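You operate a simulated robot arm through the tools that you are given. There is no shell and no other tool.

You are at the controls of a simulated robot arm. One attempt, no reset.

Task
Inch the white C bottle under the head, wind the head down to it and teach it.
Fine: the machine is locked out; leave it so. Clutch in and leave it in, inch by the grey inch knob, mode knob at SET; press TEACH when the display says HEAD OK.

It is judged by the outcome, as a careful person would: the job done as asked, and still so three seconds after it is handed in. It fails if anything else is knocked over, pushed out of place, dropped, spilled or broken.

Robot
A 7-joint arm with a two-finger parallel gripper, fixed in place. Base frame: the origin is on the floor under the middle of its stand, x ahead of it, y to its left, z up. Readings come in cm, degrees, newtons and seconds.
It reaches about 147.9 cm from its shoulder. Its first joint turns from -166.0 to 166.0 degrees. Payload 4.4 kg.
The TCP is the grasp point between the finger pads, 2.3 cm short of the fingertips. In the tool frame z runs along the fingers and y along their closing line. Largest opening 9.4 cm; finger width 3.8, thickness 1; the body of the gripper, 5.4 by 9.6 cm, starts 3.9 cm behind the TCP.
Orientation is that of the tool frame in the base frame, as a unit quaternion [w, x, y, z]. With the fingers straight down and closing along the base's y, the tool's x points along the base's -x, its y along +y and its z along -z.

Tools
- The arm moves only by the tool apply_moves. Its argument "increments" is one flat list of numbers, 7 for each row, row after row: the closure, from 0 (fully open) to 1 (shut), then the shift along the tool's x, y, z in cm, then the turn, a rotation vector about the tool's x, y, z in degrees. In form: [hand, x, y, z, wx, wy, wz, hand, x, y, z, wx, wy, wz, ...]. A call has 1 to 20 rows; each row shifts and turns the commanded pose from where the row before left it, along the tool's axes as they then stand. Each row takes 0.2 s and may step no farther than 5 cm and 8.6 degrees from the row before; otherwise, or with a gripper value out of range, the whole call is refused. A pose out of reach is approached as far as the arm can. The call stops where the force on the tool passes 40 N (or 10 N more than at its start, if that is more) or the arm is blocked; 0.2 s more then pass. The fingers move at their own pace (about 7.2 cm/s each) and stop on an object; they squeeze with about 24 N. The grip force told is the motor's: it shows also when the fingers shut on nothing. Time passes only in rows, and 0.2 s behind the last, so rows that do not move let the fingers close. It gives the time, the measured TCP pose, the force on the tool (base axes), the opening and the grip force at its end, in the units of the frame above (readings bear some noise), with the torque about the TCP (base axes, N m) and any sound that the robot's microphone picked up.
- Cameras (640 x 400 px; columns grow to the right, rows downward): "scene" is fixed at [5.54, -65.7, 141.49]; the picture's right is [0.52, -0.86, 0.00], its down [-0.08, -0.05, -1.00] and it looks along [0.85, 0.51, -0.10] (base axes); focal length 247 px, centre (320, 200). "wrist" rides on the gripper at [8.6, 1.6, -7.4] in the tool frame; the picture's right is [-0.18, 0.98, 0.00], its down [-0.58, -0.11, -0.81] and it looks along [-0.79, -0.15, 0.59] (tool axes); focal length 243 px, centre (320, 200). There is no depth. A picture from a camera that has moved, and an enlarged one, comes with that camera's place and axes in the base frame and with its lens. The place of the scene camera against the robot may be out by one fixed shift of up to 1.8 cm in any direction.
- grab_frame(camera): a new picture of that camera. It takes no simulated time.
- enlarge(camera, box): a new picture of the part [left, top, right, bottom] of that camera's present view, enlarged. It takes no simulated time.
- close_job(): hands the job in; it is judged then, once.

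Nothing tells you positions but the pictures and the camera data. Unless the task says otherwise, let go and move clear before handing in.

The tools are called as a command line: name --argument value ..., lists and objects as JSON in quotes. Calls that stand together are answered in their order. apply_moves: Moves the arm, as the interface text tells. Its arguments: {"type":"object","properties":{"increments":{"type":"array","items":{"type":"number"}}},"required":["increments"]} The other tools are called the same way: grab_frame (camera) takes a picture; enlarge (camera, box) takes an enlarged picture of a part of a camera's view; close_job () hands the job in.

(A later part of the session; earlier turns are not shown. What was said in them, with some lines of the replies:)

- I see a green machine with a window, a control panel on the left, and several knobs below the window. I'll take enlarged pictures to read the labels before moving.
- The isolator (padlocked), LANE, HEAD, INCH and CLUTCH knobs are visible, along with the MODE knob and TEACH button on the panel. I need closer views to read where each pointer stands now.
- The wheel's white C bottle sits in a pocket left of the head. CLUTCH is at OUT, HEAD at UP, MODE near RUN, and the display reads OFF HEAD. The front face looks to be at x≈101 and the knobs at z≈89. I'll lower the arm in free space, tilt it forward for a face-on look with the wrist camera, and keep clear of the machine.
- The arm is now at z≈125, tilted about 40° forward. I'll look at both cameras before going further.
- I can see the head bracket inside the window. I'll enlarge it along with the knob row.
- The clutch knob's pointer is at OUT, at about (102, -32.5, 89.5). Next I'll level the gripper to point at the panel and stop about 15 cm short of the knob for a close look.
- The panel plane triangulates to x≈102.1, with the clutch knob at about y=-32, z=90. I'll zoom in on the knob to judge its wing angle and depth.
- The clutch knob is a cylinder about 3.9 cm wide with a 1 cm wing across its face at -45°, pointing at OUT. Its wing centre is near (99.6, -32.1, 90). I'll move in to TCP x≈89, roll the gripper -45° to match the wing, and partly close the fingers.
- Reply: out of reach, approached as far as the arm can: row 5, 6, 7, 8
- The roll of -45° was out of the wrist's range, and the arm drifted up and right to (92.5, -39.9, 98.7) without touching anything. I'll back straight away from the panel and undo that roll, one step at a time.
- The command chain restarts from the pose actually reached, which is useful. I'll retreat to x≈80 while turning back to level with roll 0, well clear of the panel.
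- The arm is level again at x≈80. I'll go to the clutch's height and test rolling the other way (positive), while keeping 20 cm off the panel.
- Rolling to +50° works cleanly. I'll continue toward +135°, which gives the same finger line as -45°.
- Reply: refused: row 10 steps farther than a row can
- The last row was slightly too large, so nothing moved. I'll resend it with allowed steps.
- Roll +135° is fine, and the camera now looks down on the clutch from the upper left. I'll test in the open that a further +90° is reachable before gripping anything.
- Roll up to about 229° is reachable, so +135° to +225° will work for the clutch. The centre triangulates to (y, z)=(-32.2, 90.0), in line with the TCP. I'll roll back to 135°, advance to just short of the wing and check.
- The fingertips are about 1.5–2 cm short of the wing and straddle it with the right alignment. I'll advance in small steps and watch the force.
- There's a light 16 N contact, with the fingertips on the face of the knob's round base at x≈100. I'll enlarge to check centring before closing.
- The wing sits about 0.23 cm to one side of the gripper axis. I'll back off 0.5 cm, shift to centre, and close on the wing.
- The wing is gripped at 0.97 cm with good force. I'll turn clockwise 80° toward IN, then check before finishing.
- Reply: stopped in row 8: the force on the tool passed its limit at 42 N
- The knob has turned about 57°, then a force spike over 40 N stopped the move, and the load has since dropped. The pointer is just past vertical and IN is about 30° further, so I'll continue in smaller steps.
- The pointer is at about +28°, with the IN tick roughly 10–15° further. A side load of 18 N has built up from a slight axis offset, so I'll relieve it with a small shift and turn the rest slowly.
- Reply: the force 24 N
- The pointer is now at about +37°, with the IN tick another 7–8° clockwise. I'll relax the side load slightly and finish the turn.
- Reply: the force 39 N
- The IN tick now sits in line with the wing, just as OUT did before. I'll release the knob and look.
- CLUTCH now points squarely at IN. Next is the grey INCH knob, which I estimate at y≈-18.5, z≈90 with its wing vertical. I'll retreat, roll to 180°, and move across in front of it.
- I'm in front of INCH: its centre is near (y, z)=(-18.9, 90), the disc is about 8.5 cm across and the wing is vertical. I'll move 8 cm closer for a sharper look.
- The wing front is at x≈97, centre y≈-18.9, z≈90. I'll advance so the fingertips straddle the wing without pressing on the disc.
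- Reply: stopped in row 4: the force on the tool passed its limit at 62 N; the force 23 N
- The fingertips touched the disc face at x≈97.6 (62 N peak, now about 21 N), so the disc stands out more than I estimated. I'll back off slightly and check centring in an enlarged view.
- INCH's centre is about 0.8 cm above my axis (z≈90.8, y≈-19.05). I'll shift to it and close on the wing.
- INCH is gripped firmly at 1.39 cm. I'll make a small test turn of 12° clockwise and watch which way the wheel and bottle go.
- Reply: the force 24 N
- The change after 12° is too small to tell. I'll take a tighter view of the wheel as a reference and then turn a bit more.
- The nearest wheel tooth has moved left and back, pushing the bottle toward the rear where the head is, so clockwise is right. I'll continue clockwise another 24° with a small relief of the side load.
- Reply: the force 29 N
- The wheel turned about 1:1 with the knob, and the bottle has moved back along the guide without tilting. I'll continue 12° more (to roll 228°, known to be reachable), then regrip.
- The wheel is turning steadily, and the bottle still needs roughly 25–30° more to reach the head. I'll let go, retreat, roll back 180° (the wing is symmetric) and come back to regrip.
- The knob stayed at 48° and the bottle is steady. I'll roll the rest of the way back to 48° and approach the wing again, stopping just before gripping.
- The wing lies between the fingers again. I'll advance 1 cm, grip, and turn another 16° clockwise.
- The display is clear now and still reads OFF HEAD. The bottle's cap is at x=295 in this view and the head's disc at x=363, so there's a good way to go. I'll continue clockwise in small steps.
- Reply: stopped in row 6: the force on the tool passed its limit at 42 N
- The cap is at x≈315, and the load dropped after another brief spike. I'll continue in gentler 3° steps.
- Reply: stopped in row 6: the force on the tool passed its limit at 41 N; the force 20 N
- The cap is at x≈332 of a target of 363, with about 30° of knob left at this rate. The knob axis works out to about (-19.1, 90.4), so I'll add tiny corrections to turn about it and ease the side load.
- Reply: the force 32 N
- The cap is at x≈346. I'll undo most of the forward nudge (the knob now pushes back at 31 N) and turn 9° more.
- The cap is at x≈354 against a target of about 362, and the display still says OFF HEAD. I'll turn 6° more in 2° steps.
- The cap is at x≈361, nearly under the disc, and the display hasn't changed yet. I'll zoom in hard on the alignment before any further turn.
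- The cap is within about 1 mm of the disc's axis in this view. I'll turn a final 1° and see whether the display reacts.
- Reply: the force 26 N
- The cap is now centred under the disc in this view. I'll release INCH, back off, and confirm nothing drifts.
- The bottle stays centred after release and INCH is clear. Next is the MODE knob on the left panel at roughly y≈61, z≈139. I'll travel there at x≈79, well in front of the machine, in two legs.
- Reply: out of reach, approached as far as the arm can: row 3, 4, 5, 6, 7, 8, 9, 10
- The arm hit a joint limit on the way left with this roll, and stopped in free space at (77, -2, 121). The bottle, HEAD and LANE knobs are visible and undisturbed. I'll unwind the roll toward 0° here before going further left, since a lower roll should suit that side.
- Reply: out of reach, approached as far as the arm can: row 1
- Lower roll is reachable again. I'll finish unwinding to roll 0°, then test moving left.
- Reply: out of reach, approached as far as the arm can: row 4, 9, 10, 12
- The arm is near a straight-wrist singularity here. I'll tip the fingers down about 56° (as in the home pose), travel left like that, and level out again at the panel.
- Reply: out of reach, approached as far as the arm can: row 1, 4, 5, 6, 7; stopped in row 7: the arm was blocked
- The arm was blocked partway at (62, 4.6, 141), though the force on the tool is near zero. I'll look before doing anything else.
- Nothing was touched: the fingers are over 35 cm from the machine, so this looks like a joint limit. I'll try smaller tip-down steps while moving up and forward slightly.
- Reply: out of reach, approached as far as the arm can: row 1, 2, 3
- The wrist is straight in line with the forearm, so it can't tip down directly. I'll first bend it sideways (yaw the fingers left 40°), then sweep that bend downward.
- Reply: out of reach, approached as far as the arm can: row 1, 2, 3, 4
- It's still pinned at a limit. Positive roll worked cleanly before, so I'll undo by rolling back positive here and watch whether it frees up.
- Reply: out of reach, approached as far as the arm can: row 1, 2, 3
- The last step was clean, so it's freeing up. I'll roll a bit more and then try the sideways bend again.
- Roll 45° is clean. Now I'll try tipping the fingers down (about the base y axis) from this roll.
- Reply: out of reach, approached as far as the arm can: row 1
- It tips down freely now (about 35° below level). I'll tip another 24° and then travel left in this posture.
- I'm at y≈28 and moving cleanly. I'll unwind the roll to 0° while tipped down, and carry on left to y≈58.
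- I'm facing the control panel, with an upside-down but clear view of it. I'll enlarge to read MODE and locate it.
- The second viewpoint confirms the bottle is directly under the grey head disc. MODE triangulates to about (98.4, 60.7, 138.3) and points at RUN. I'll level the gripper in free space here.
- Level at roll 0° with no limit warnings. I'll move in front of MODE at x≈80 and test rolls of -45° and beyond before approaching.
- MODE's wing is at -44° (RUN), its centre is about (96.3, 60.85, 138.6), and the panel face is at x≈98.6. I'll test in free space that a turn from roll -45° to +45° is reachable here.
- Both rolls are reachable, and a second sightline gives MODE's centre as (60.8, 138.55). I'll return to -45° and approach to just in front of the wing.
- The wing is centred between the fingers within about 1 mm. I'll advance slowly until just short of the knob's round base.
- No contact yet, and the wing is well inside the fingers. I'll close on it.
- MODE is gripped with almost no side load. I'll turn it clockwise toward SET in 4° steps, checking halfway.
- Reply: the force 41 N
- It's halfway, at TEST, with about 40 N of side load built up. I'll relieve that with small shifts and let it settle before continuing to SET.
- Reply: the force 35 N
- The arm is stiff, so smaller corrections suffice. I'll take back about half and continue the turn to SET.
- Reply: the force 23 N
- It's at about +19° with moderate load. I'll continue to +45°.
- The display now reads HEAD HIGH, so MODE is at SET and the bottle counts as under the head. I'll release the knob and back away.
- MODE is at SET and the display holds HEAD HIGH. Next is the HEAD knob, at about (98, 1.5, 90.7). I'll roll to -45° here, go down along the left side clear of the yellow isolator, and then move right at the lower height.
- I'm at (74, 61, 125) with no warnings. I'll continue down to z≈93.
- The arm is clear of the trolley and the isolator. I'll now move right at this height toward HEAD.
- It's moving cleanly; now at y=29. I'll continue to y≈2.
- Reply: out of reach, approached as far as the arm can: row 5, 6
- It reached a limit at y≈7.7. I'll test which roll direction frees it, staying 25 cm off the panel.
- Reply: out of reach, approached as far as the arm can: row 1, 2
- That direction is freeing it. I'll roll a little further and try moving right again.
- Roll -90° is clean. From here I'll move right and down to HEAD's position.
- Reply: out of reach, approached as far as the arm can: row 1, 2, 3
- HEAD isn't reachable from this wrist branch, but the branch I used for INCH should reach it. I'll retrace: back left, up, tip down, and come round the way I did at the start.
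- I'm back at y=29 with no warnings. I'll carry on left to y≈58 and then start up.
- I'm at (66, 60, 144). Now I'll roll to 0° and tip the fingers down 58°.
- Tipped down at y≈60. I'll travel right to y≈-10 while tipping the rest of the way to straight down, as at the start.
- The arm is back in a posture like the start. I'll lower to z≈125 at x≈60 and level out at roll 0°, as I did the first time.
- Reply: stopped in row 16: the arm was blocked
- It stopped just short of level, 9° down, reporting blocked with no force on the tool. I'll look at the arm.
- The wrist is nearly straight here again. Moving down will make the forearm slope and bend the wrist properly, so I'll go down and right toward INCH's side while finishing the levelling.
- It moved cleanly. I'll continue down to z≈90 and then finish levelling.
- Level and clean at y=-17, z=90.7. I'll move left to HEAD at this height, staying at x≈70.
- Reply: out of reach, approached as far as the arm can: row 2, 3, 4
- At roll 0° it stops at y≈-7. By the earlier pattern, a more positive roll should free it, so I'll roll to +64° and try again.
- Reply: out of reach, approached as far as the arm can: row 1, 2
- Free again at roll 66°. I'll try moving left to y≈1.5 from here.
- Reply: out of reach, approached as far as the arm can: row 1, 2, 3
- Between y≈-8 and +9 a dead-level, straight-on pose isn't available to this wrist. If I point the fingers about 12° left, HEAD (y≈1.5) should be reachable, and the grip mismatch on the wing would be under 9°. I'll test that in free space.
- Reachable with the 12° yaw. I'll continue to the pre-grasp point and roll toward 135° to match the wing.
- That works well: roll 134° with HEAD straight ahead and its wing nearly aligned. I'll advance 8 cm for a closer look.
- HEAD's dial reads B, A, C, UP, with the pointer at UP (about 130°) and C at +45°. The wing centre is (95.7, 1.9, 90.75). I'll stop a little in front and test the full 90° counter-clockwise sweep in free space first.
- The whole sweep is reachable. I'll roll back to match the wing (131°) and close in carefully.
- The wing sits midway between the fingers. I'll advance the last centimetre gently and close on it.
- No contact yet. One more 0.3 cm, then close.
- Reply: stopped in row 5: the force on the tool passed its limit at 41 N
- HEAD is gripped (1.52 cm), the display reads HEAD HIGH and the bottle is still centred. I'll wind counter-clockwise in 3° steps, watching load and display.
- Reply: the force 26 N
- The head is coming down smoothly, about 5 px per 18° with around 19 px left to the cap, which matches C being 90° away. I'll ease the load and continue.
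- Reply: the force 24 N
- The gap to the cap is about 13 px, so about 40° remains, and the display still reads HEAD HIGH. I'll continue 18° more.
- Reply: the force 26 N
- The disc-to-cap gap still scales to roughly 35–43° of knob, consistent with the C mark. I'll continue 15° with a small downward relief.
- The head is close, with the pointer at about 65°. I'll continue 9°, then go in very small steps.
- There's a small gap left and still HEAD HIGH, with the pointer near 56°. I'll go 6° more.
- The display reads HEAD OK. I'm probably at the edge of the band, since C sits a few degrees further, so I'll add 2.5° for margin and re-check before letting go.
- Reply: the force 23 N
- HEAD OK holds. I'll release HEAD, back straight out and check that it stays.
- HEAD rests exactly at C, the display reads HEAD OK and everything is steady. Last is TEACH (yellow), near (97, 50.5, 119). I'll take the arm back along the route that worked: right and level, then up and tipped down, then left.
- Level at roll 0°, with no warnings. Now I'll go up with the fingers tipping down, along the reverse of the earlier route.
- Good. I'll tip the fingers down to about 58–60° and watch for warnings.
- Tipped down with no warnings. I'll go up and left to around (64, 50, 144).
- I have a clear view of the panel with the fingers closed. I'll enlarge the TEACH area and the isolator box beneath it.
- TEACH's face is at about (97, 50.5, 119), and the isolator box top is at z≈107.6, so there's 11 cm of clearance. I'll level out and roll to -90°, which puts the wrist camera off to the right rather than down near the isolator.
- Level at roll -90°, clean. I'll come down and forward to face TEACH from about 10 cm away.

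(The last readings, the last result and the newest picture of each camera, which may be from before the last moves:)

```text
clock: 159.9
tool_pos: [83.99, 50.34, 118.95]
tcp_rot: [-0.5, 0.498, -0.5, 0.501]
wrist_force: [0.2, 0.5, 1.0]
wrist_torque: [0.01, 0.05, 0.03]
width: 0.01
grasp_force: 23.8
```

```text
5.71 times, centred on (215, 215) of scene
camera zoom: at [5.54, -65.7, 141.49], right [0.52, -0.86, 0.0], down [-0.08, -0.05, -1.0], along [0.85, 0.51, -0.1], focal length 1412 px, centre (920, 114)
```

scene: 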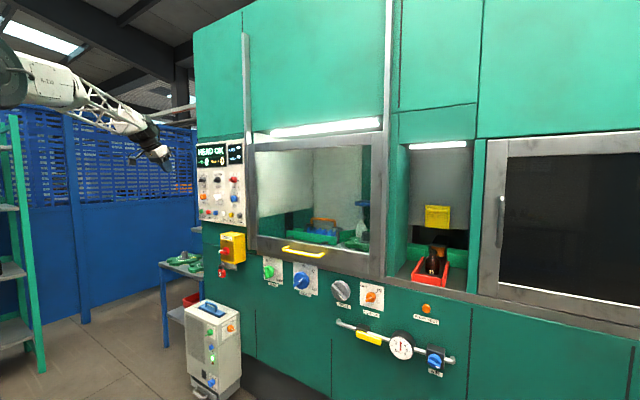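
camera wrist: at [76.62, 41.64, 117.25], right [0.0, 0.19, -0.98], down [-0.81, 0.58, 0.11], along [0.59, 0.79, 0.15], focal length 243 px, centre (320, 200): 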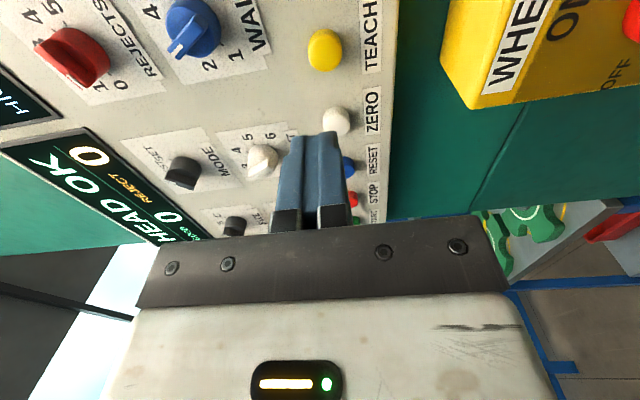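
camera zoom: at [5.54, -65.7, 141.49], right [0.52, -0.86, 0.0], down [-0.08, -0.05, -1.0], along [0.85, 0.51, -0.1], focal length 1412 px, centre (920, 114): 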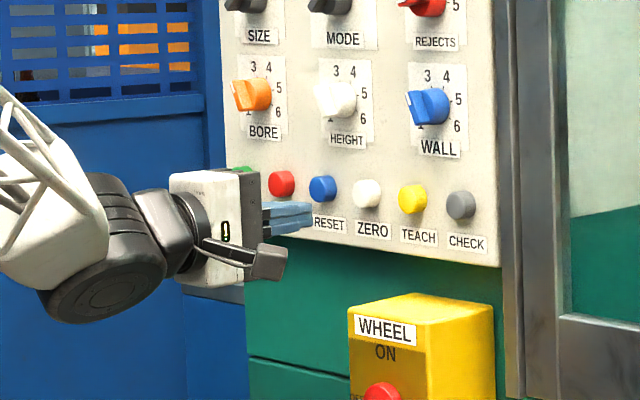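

TEACH refines to (50.25, 118.5). I'll shift slightly and move to about 2 cm from the button, then look.

apply_moves --increments '[1, 0.09, 0.45, 3, 0, 0, 0, 1, 0, 0, 3, 0, 0, 0, 1, 0, 0, 2.5, 0, 0, 0]'

enlarge --camera "wrist" --box '[200, 20, 440, 220]'

enlarge --camera "scene" --box '[190, 190, 260, 240]'

```text
clock: 160.7
tool_pos: [92.43, 50.3, 118.5]
tcp_rot: [0.5, -0.499, 0.501, -0.5]
wrist_force: [-0.1, -0.3, -0.2]
wrist_torque: [0.0, -0.03, -0.01]
width: 0.0
grasp_force: 24.2
```

```text
2.00 times, centred on (320, 120) of wrist
camera zoom: at [84.95, 41.65, 116.86], right [0.0, 0.18, -0.98], down [-0.81, 0.58, 0.11], along [0.59, 0.79, 0.15], focal length 485 px, centre (320, 360)
```

zoom: 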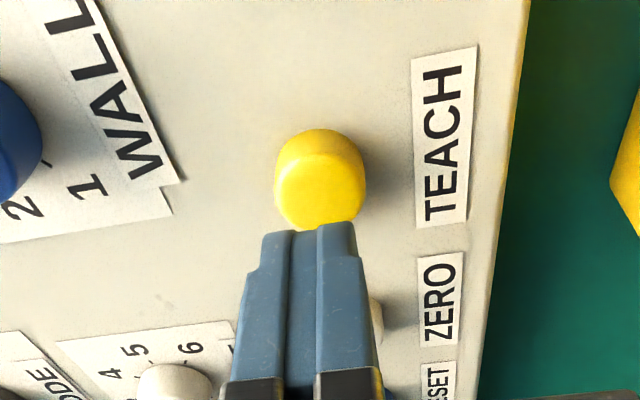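

```text
8.00 times, centred on (225, 215) of scene
camera zoom: at [5.54, -65.7, 141.49], right [0.52, -0.86, 0.0], down [-0.08, -0.05, -1.0], along [0.85, 0.51, -0.1], focal length 1976 px, centre (1080, 80)
```

zoom: 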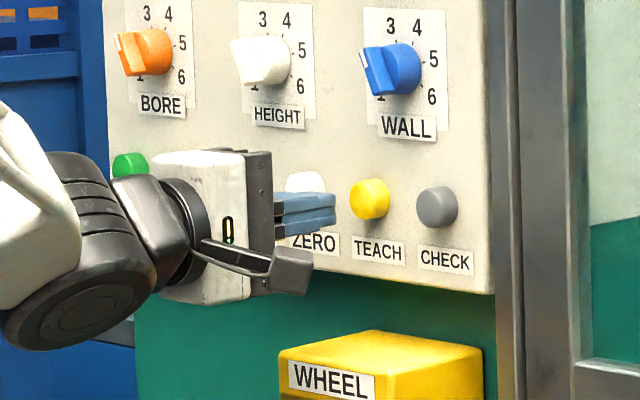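

The fingertips line up on the yellow TEACH button and nothing else is near. I'll press in small steps until I feel it.

apply_moves --increments '[1, 0, 0, 0.6, 0, 0, 0, 1, 0, 0, 0.6, 0, 0, 0, 1, 0, 0, 0.3, 0, 0, 0, 1, 0, 0, 0.3, 0, 0, 0]'

enlarge --camera "wrist" --box '[200, 20, 440, 220]'

enlarge --camera "scene" --box '[190, 135, 260, 225]'

```text
clock: 161.7
tool_pos: [94.35, 50.25, 118.47]
tcp_rot: [0.499, -0.5, 0.501, -0.5]
wrist_force: [-0.1, 0.1, 0.7]
wrist_torque: [0.03, 0.02, -0.01]
width: 0.02
grasp_force: 24.1
```

```text
2.00 times, centred on (320, 120) of wrist
camera zoom: at [86.82, 41.59, 116.82], right [0.0, 0.18, -0.98], down [-0.81, 0.58, 0.11], along [0.59, 0.79, 0.15], focal length 485 px, centre (320, 360)
```

zoom: 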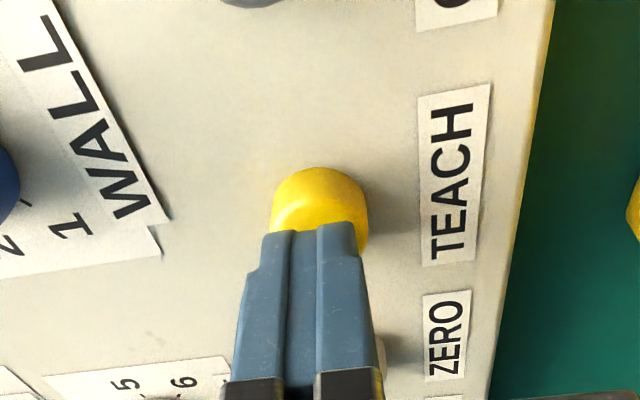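

```text
4.44 times, centred on (225, 180) of scene
camera zoom: at [5.54, -65.7, 141.49], right [0.52, -0.86, 0.0], down [-0.08, -0.05, -1.0], along [0.85, 0.51, -0.1], focal length 1098 px, centre (742, 289)
```

zoom: 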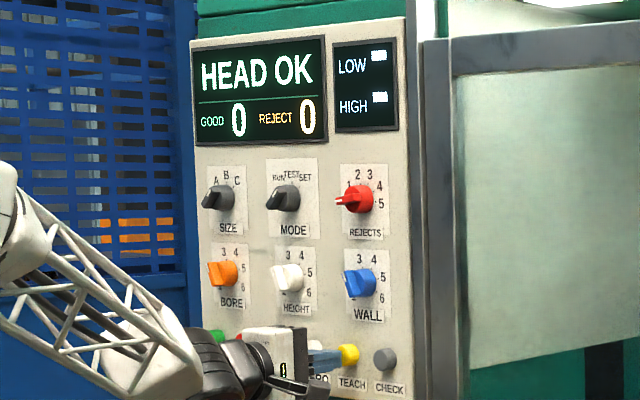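

Still no contact at a fingertip x of 96.6. I'll continue in 0.25 cm steps.

apply_moves --increments '[1, 0, 0, 0.25, 0, 0, 0, 1, 0, 0, 0.25, 0, 0, 0, 1, 0, 0, 0.25, 0, 0, 0]'

enlarge --camera "scene" --box '[190, 135, 260, 225]'

```text
clock: 162.5
tool_pos: [95.09, 50.31, 118.65]
tcp_rot: [0.499, -0.499, 0.501, -0.501]
wrist_force: [-0.6, 0.6, 0.3]
wrist_torque: [0.04, -0.05, -0.01]
width: 0.0
grasp_force: 24.5
```

```text
4.44 times, centred on (225, 180) of scene
camera zoom: at [5.54, -65.7, 141.49], right [0.52, -0.86, 0.0], down [-0.08, -0.05, -1.0], along [0.85, 0.51, -0.1], focal length 1098 px, centre (742, 289)
```

zoom: 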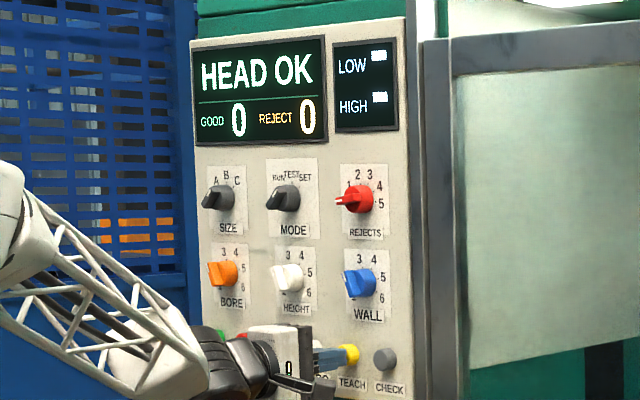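

Fingertips are at 97.4, still free. I'll continue with 0.2 cm steps.

apply_moves --increments '[1, 0, 0, 0.2, 0, 0, 0, 1, 0, 0, 0.2, 0, 0, 0, 1, 0, 0, 0.2, 0, 0, 0]'

enlarge --camera "wrist" --box '[200, 20, 440, 220]'

enlarge --camera "scene" --box '[190, 135, 260, 225]'

```text
clock: 163.3
tool_pos: [95.76, 50.28, 118.46]
tcp_rot: [0.499, -0.499, 0.502, -0.5]
wrist_force: [-3.7, 0.2, 1.2]
wrist_torque: [0.03, -0.03, 0.03]
width: 0.0
grasp_force: 24.2
heard: click
```

```text
2.00 times, centred on (320, 120) of wrist
camera zoom: at [88.22, 41.65, 116.85], right [0.0, 0.18, -0.98], down [-0.81, 0.58, 0.11], along [0.59, 0.79, 0.15], focal length 485 px, centre (320, 360)
```

zoom: 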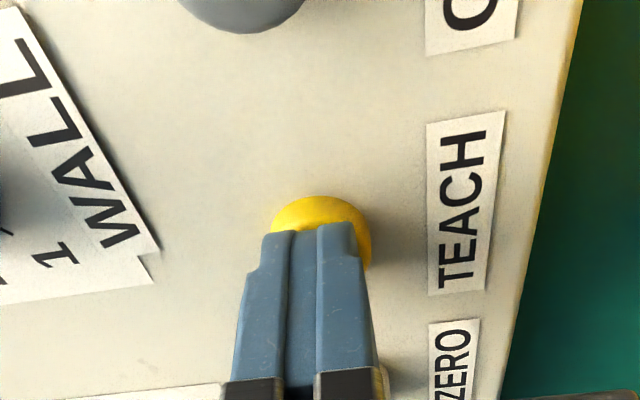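

```text
4.44 times, centred on (225, 180) of scene
camera zoom: at [5.54, -65.7, 141.49], right [0.52, -0.86, 0.0], down [-0.08, -0.05, -1.0], along [0.85, 0.51, -0.1], focal length 1098 px, centre (742, 289)
```

zoom: 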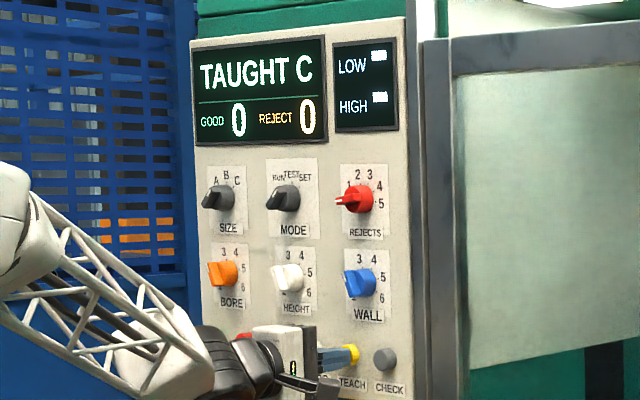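

A click, and the display reads TAUGHT C. I'll back straight off the button and move clear, then check everything.

apply_moves --increments '[1, 0, 0, -2, 0, 0, 0, 1, 0, 0, -4, 0, 0, 0, 1, 0, 0, -4.5, 0, 0, 0, 1, 0, 0, -4.5, 0, 0, 0, 1, 0, 0, -4.5, 0, 0, 0, 1, 0, -4, -2, 0, 0, 0, 1, 0, -4, 0, 0, 0, 0, 1, 0, -4, 0, 0, 0, 0, 1, 0, -4, 0, 0, 0, 0, 1, 0, -4, 0, 0, 0, 0]'

grab_frame --camera "scene"

enlarge --camera "scene" --box '[190, 135, 260, 225]'

enlarge --camera "scene" --box '[200, 225, 400, 330]'

enlarge --camera "scene" --box '[240, 180, 400, 270]'

```text
clock: 165.5
tool_pos: [74.13, 50.4, 138.25]
tcp_rot: [0.498, -0.5, 0.501, -0.5]
wrist_force: [-0.1, 0.5, -0.3]
wrist_torque: [0.01, -0.04, -0.01]
width: 0.0
grasp_force: 24.6
```

```text
taken
```

scene: 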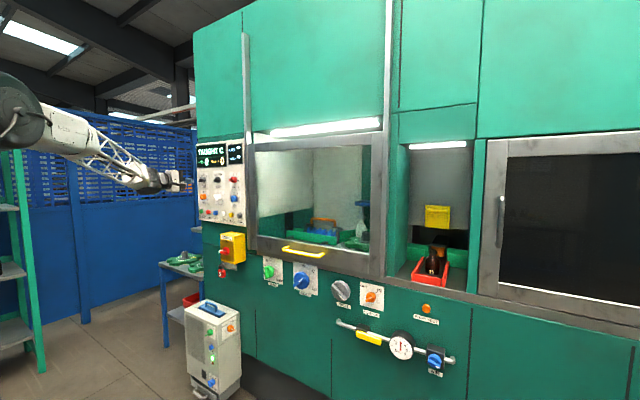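

```text
4.44 times, centred on (225, 180) of scene
camera zoom: at [5.54, -65.7, 141.49], right [0.52, -0.86, 0.0], down [-0.08, -0.05, -1.0], along [0.85, 0.51, -0.1], focal length 1098 px, centre (742, 289)
```

zoom: 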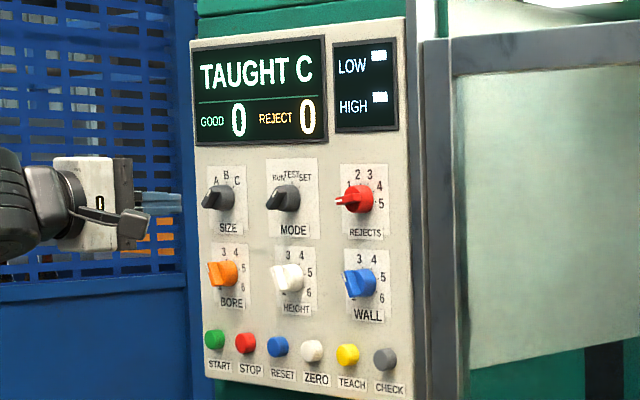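

```text
3.20 times, centred on (300, 278) of scene
camera zoom: at [5.54, -65.7, 141.49], right [0.52, -0.86, 0.0], down [-0.08, -0.05, -1.0], along [0.85, 0.51, -0.1], focal length 790 px, centre (384, -48)
```

zoom: 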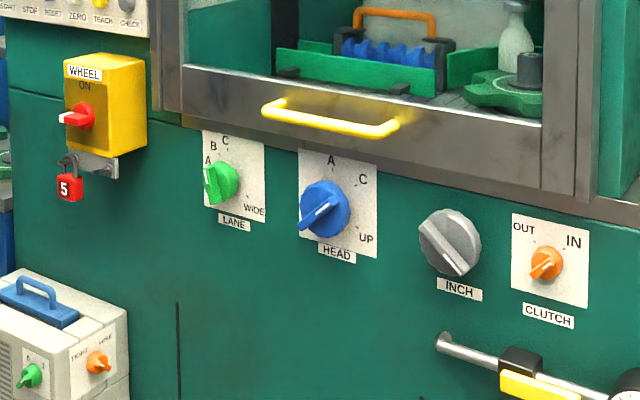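

```text
4.00 times, centred on (320, 225) of scene
camera zoom: at [5.54, -65.7, 141.49], right [0.52, -0.86, 0.0], down [-0.08, -0.05, -1.0], along [0.85, 0.51, -0.1], focal length 988 px, centre (320, 100)
```

zoom: 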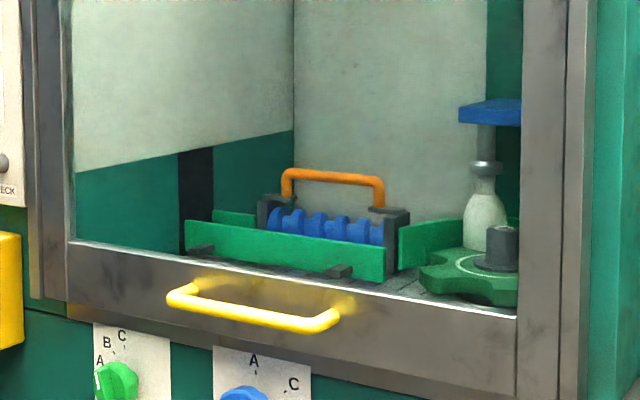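

The display holds TAUGHT C, the head is on the bottle and the padlock is in place. I'll take one last close look at CLUTCH and MODE before handing in.

enlarge --camera "scene" --box '[325, 275, 390, 320]'

enlarge --camera "scene" --box '[195, 165, 245, 200]'

```text
8.89 times, centred on (358, 298) of scene
camera zoom: at [5.54, -65.7, 141.49], right [0.52, -0.86, 0.0], down [-0.08, -0.05, -1.0], along [0.85, 0.51, -0.1], focal length 2196 px, centre (-13, -667)
```

zoom: 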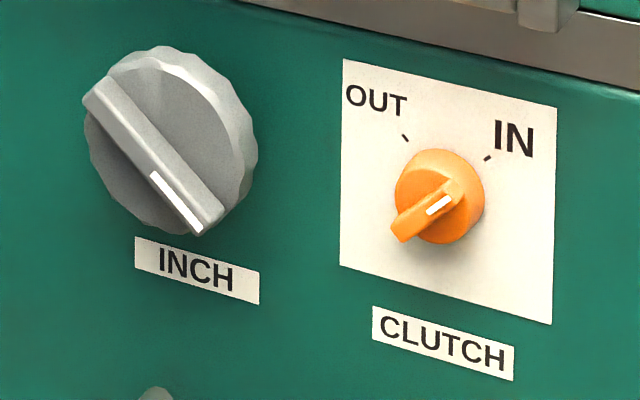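

```text
11.43 times, centred on (220, 182) of scene
camera zoom: at [5.54, -65.7, 141.49], right [0.52, -0.86, 0.0], down [-0.08, -0.05, -1.0], along [0.85, 0.51, -0.1], focal length 2823 px, centre (1463, 400)
```

zoom: 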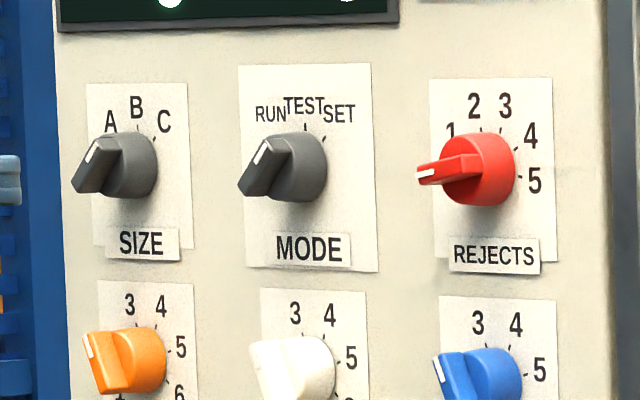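

CLUTCH points to IN, MODE to SET, and HEAD to C. The bottle is under the head, the display reads TAUGHT C, and the lockout is untouched. The arm is clear of the machine and holding nothing, so I'm handing the job in.

close_job

```text
The job is handed in.
```

The white C bottle is under the head, the head is wound down to it, and the machine has taught it: the display reads TAUGHT C.

- **Clutch:** turned from OUT to IN and left in.
- **Inching:** done only with the grey INCH knob, clockwise, until the bottle sat centred under the grey head disc.
- **Mode:** turned from RUN to SET and left there.
- **Head:** wound from UP to C. The display said HEAD OK, and I pressed TEACH once after that; it clicked.
- **Lockout:** the isolator and its padlock were not touched.

SIZE still points to A. You didn't ask for it to be changed, so I left it.

Nothing was knocked over or pushed out of place, and the arm is clear of the machine with nothing in the gripper. A few firm contacts and side loads on the knobs briefly passed the 40 N stop limit. The highest was 62 N on the INCH disc face, and I saw no damage from any of them.
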